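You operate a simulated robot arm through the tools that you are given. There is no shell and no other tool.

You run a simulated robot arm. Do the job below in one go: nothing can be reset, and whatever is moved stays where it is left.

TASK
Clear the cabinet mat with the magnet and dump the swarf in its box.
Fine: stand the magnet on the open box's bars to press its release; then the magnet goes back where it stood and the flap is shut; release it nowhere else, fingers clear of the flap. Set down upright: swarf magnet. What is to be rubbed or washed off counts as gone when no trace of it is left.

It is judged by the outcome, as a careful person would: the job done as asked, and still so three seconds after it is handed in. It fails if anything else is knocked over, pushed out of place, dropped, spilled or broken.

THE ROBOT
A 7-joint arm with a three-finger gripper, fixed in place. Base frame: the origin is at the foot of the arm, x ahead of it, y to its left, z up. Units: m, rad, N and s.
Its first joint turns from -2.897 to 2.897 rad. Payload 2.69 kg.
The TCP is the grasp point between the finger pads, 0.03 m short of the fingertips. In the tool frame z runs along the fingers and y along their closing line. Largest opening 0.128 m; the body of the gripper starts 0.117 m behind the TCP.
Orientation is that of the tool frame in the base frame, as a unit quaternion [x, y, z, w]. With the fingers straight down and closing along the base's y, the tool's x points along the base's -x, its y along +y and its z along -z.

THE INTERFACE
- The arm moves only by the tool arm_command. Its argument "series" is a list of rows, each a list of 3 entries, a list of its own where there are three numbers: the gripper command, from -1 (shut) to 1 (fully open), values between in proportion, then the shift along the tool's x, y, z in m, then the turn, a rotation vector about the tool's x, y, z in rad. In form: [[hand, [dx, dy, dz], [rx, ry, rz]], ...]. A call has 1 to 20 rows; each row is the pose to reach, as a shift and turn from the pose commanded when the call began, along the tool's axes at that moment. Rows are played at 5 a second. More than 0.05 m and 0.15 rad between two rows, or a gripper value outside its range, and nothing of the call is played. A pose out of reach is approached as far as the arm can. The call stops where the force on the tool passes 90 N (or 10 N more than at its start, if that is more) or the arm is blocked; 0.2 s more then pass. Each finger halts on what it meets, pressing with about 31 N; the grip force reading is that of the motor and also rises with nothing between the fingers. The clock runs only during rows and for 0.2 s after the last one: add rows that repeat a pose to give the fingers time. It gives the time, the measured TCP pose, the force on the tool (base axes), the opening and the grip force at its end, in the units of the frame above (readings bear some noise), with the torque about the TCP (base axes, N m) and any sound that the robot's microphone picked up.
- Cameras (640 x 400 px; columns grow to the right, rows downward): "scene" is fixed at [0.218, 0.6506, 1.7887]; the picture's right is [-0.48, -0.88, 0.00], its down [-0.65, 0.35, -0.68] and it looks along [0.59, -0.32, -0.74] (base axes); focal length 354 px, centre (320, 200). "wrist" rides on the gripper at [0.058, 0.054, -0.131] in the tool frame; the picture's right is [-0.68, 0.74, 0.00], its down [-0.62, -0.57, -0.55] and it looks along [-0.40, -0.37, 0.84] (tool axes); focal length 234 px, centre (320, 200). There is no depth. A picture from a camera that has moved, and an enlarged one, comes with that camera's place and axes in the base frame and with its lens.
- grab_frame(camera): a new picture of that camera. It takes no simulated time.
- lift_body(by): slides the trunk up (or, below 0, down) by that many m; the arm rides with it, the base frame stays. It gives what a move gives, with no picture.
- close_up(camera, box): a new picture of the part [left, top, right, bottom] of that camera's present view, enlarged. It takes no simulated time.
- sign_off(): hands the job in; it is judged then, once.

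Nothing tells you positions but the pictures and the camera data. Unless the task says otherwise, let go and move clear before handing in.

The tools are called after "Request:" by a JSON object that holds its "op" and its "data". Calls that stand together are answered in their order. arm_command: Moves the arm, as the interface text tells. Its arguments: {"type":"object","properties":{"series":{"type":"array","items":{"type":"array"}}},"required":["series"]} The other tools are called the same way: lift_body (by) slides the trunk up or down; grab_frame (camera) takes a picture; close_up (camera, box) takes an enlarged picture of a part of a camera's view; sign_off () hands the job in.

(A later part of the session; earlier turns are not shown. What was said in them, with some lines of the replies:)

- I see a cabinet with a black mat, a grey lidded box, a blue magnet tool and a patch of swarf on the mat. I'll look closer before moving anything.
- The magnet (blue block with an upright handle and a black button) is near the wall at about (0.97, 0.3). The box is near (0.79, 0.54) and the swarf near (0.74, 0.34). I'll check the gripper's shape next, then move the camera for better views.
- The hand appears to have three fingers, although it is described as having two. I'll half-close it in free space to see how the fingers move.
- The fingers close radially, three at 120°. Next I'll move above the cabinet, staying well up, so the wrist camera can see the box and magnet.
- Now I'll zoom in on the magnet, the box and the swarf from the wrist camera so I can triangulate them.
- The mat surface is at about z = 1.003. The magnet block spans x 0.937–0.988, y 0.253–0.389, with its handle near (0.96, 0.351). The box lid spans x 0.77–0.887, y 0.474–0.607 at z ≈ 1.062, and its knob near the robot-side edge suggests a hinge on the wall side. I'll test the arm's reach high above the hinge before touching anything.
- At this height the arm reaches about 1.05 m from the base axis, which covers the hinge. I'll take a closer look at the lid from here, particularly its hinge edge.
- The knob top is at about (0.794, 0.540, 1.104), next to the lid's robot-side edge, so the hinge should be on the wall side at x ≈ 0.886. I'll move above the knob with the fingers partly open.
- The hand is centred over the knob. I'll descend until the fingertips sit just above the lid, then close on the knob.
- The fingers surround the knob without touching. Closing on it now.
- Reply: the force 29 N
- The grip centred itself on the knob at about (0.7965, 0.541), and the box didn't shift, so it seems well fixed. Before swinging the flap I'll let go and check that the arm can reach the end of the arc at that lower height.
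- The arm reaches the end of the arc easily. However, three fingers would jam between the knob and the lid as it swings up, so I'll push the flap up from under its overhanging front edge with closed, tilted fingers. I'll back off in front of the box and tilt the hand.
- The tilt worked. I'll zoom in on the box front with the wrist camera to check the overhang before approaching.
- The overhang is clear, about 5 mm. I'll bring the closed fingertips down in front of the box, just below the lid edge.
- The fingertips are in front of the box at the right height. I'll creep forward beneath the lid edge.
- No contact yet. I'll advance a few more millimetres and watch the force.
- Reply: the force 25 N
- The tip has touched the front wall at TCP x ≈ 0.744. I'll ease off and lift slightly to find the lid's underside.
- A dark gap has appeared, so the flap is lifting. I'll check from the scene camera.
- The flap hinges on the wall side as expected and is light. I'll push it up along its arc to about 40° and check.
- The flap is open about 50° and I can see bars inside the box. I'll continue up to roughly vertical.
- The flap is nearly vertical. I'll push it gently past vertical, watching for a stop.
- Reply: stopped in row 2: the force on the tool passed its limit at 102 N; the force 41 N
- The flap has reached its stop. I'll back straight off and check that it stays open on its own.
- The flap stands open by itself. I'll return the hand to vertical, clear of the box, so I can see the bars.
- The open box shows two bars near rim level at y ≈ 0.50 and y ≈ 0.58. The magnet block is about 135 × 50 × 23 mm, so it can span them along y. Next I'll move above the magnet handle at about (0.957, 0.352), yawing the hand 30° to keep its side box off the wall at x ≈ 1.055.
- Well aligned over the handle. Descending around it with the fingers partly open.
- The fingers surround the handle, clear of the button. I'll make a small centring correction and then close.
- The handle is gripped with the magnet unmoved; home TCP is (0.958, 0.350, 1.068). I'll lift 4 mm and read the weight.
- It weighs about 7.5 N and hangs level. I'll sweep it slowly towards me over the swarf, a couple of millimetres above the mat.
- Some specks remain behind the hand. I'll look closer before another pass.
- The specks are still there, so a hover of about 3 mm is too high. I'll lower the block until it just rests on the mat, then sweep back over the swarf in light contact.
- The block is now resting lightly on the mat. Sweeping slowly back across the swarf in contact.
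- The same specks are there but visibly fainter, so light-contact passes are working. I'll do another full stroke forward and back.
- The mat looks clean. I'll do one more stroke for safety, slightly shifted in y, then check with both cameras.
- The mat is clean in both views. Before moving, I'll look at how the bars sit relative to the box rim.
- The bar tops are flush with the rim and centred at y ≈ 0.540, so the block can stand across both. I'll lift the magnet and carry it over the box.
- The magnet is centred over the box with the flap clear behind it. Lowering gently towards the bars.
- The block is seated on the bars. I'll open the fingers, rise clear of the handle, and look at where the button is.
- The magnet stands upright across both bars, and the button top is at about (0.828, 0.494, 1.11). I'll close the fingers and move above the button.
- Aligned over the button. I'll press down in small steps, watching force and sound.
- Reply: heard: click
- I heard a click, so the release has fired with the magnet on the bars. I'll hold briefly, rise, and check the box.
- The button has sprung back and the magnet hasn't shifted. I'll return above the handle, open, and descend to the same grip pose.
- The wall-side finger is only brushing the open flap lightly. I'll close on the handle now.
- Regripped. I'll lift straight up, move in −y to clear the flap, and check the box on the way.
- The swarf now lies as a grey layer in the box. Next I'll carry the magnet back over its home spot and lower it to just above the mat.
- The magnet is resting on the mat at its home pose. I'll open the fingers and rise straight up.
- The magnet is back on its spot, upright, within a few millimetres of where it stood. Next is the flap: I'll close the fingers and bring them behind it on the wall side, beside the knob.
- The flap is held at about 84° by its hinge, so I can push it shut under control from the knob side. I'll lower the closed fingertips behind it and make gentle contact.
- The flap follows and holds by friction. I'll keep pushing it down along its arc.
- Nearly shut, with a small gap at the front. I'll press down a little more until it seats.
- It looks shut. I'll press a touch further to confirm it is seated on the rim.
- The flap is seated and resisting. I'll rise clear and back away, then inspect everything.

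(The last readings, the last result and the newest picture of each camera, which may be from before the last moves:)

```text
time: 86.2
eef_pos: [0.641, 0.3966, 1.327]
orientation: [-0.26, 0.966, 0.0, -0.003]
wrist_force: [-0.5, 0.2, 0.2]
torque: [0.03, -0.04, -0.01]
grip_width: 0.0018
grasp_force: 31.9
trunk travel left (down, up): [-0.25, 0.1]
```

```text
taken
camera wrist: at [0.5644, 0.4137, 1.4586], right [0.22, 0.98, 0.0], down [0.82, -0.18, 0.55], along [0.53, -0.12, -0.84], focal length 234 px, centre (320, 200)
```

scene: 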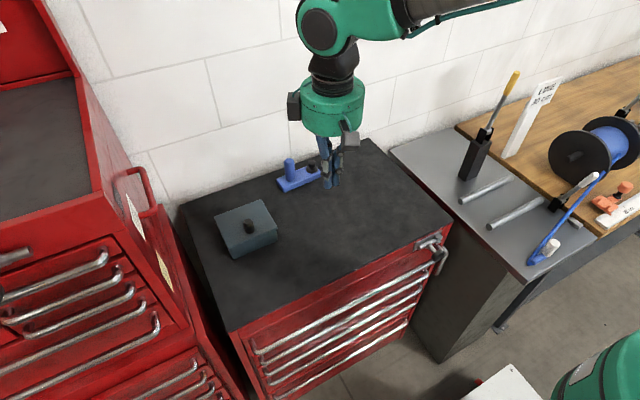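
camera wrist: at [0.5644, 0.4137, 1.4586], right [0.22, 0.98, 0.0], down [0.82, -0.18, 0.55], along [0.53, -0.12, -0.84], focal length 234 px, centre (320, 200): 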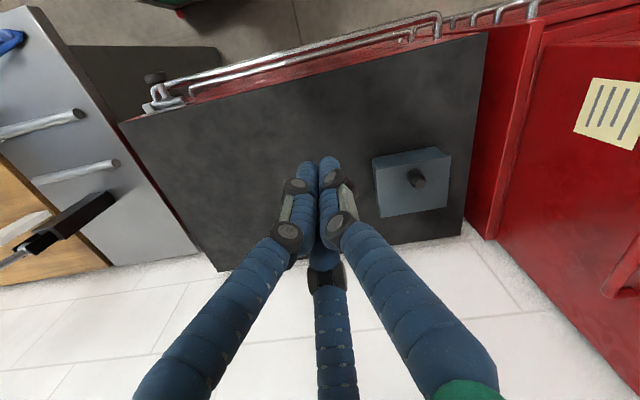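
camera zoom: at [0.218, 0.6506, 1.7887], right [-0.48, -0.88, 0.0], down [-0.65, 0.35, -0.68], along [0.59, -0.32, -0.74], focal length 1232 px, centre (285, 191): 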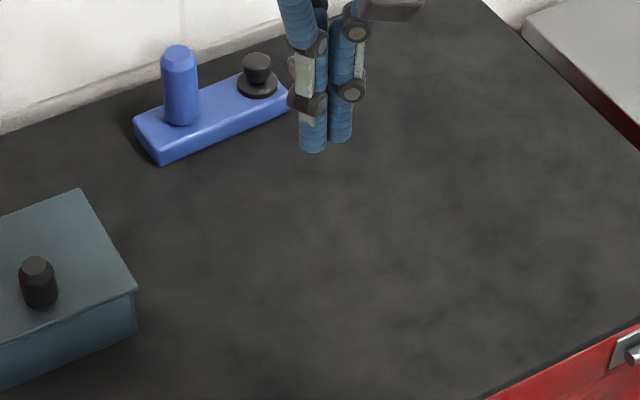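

The box is shut exactly as it was at the start, and the mat is clear. I'll move the hand further away for one last unobstructed check of the magnet and mat.

Request:
{"op": "arm_command", "data": {"series": [[-0.5, [0.03, -0.03, -0.02], [0, 0, 0]], [0, [0.06, -0.06, -0.04], [0, 0, 0]], [0, [0.09, -0.09, -0.06], [0, 0, 0]], [0, [0.12, -0.12, -0.08], [0, 0, 0]], [0, [0.12, -0.12, -0.08], [0, 0, 0]]]}}

Request:
{"op": "close_up", "data": {"camera": "scene", "box": [260, 145, 340, 200]}}

Request:
{"op": "close_up", "data": {"camera": "scene", "box": [160, 130, 460, 330]}}

Request:
{"op": "close_up", "data": {"camera": "scene", "box": [300, 205, 370, 250]}}

```text
time: 87.4
eef_pos: [0.5971, 0.2347, 1.4095]
orientation: [-0.26, 0.966, 0.0, -0.003]
wrist_force: [-0.6, -0.4, -0.5]
torque: [0.05, 0.0, 0.01]
grip_width: 0.0639
grasp_force: 0.1
trunk travel left (down, up): [-0.25, 0.1]
```

```text
7.27 times, centred on (300, 172) of scene
camera zoom: at [0.218, 0.6506, 1.7887], right [-0.48, -0.88, 0.0], down [-0.65, 0.35, -0.68], along [0.59, -0.32, -0.74], focal length 2576 px, centre (466, 400)
```

zoom: 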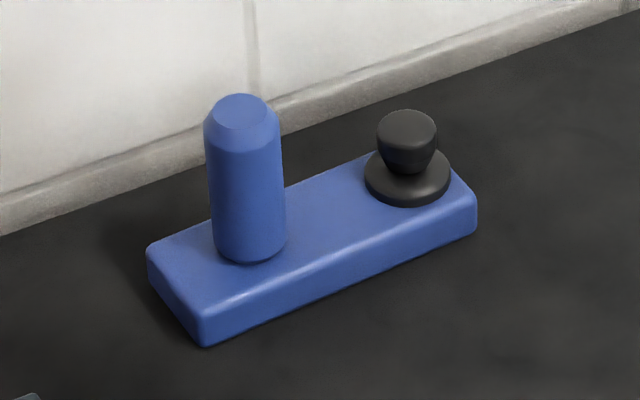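

```text
2.00 times, centred on (310, 230) of scene
camera zoom: at [0.218, 0.6506, 1.7887], right [-0.48, -0.88, 0.0], down [-0.65, 0.35, -0.68], along [0.59, -0.32, -0.74], focal length 708 px, centre (340, 140)
```

zoom: 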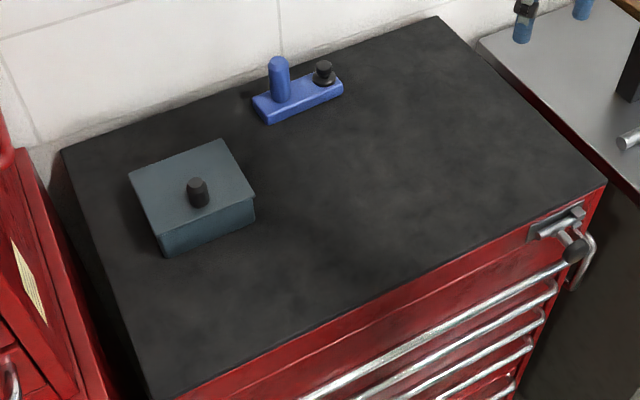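

```text
8.89 times, centred on (335, 228) of scene
camera zoom: at [0.218, 0.6506, 1.7887], right [-0.48, -0.88, 0.0], down [-0.65, 0.35, -0.68], along [0.59, -0.32, -0.74], focal length 3148 px, centre (187, -44)
```

zoom: 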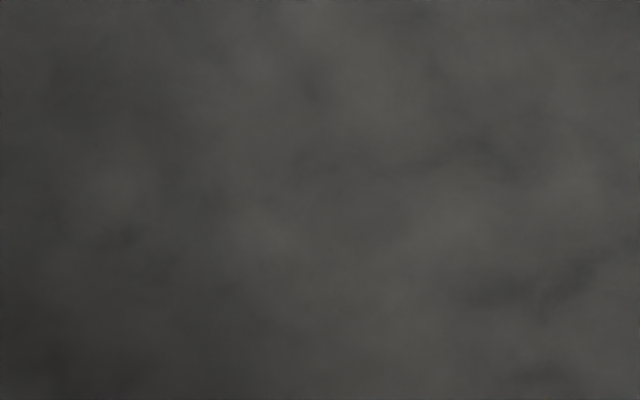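

The mat shows no trace of swarf and the swarf is in the box. The flap is shut, and the magnet stands upright on its original spot with the arm clear. Handing in now.

Request:
{"op": "sign_off", "data": {}}

```text
The job is handed in.
```

The job is done and handed in: the swarf is off the mat and in its box, and the flap is shut.

- **Mat:** the first pass, a few millimetres up, picked up nothing. Repeated passes with the magnet lightly touching the mat cleared it, and close views showed no specks left.
- **Release:** I pressed the button once, with the magnet standing on the bars. I heard it click and then saw a grey layer in the box.
- **Magnet:** it is back upright in its old place, within a few millimetres and turned about 2–3° from how it stood.
- **Flap:** I opened it by pushing up under its front edge. When it reached its stop the arm briefly pushed with about 100 N, but the box did not move. I pushed it shut with the fingers outside the flap, and it looks the same as at the start.
- **Light touch:** one finger lightly brushed the open flap while I was re-gripping the magnet; nothing moved.
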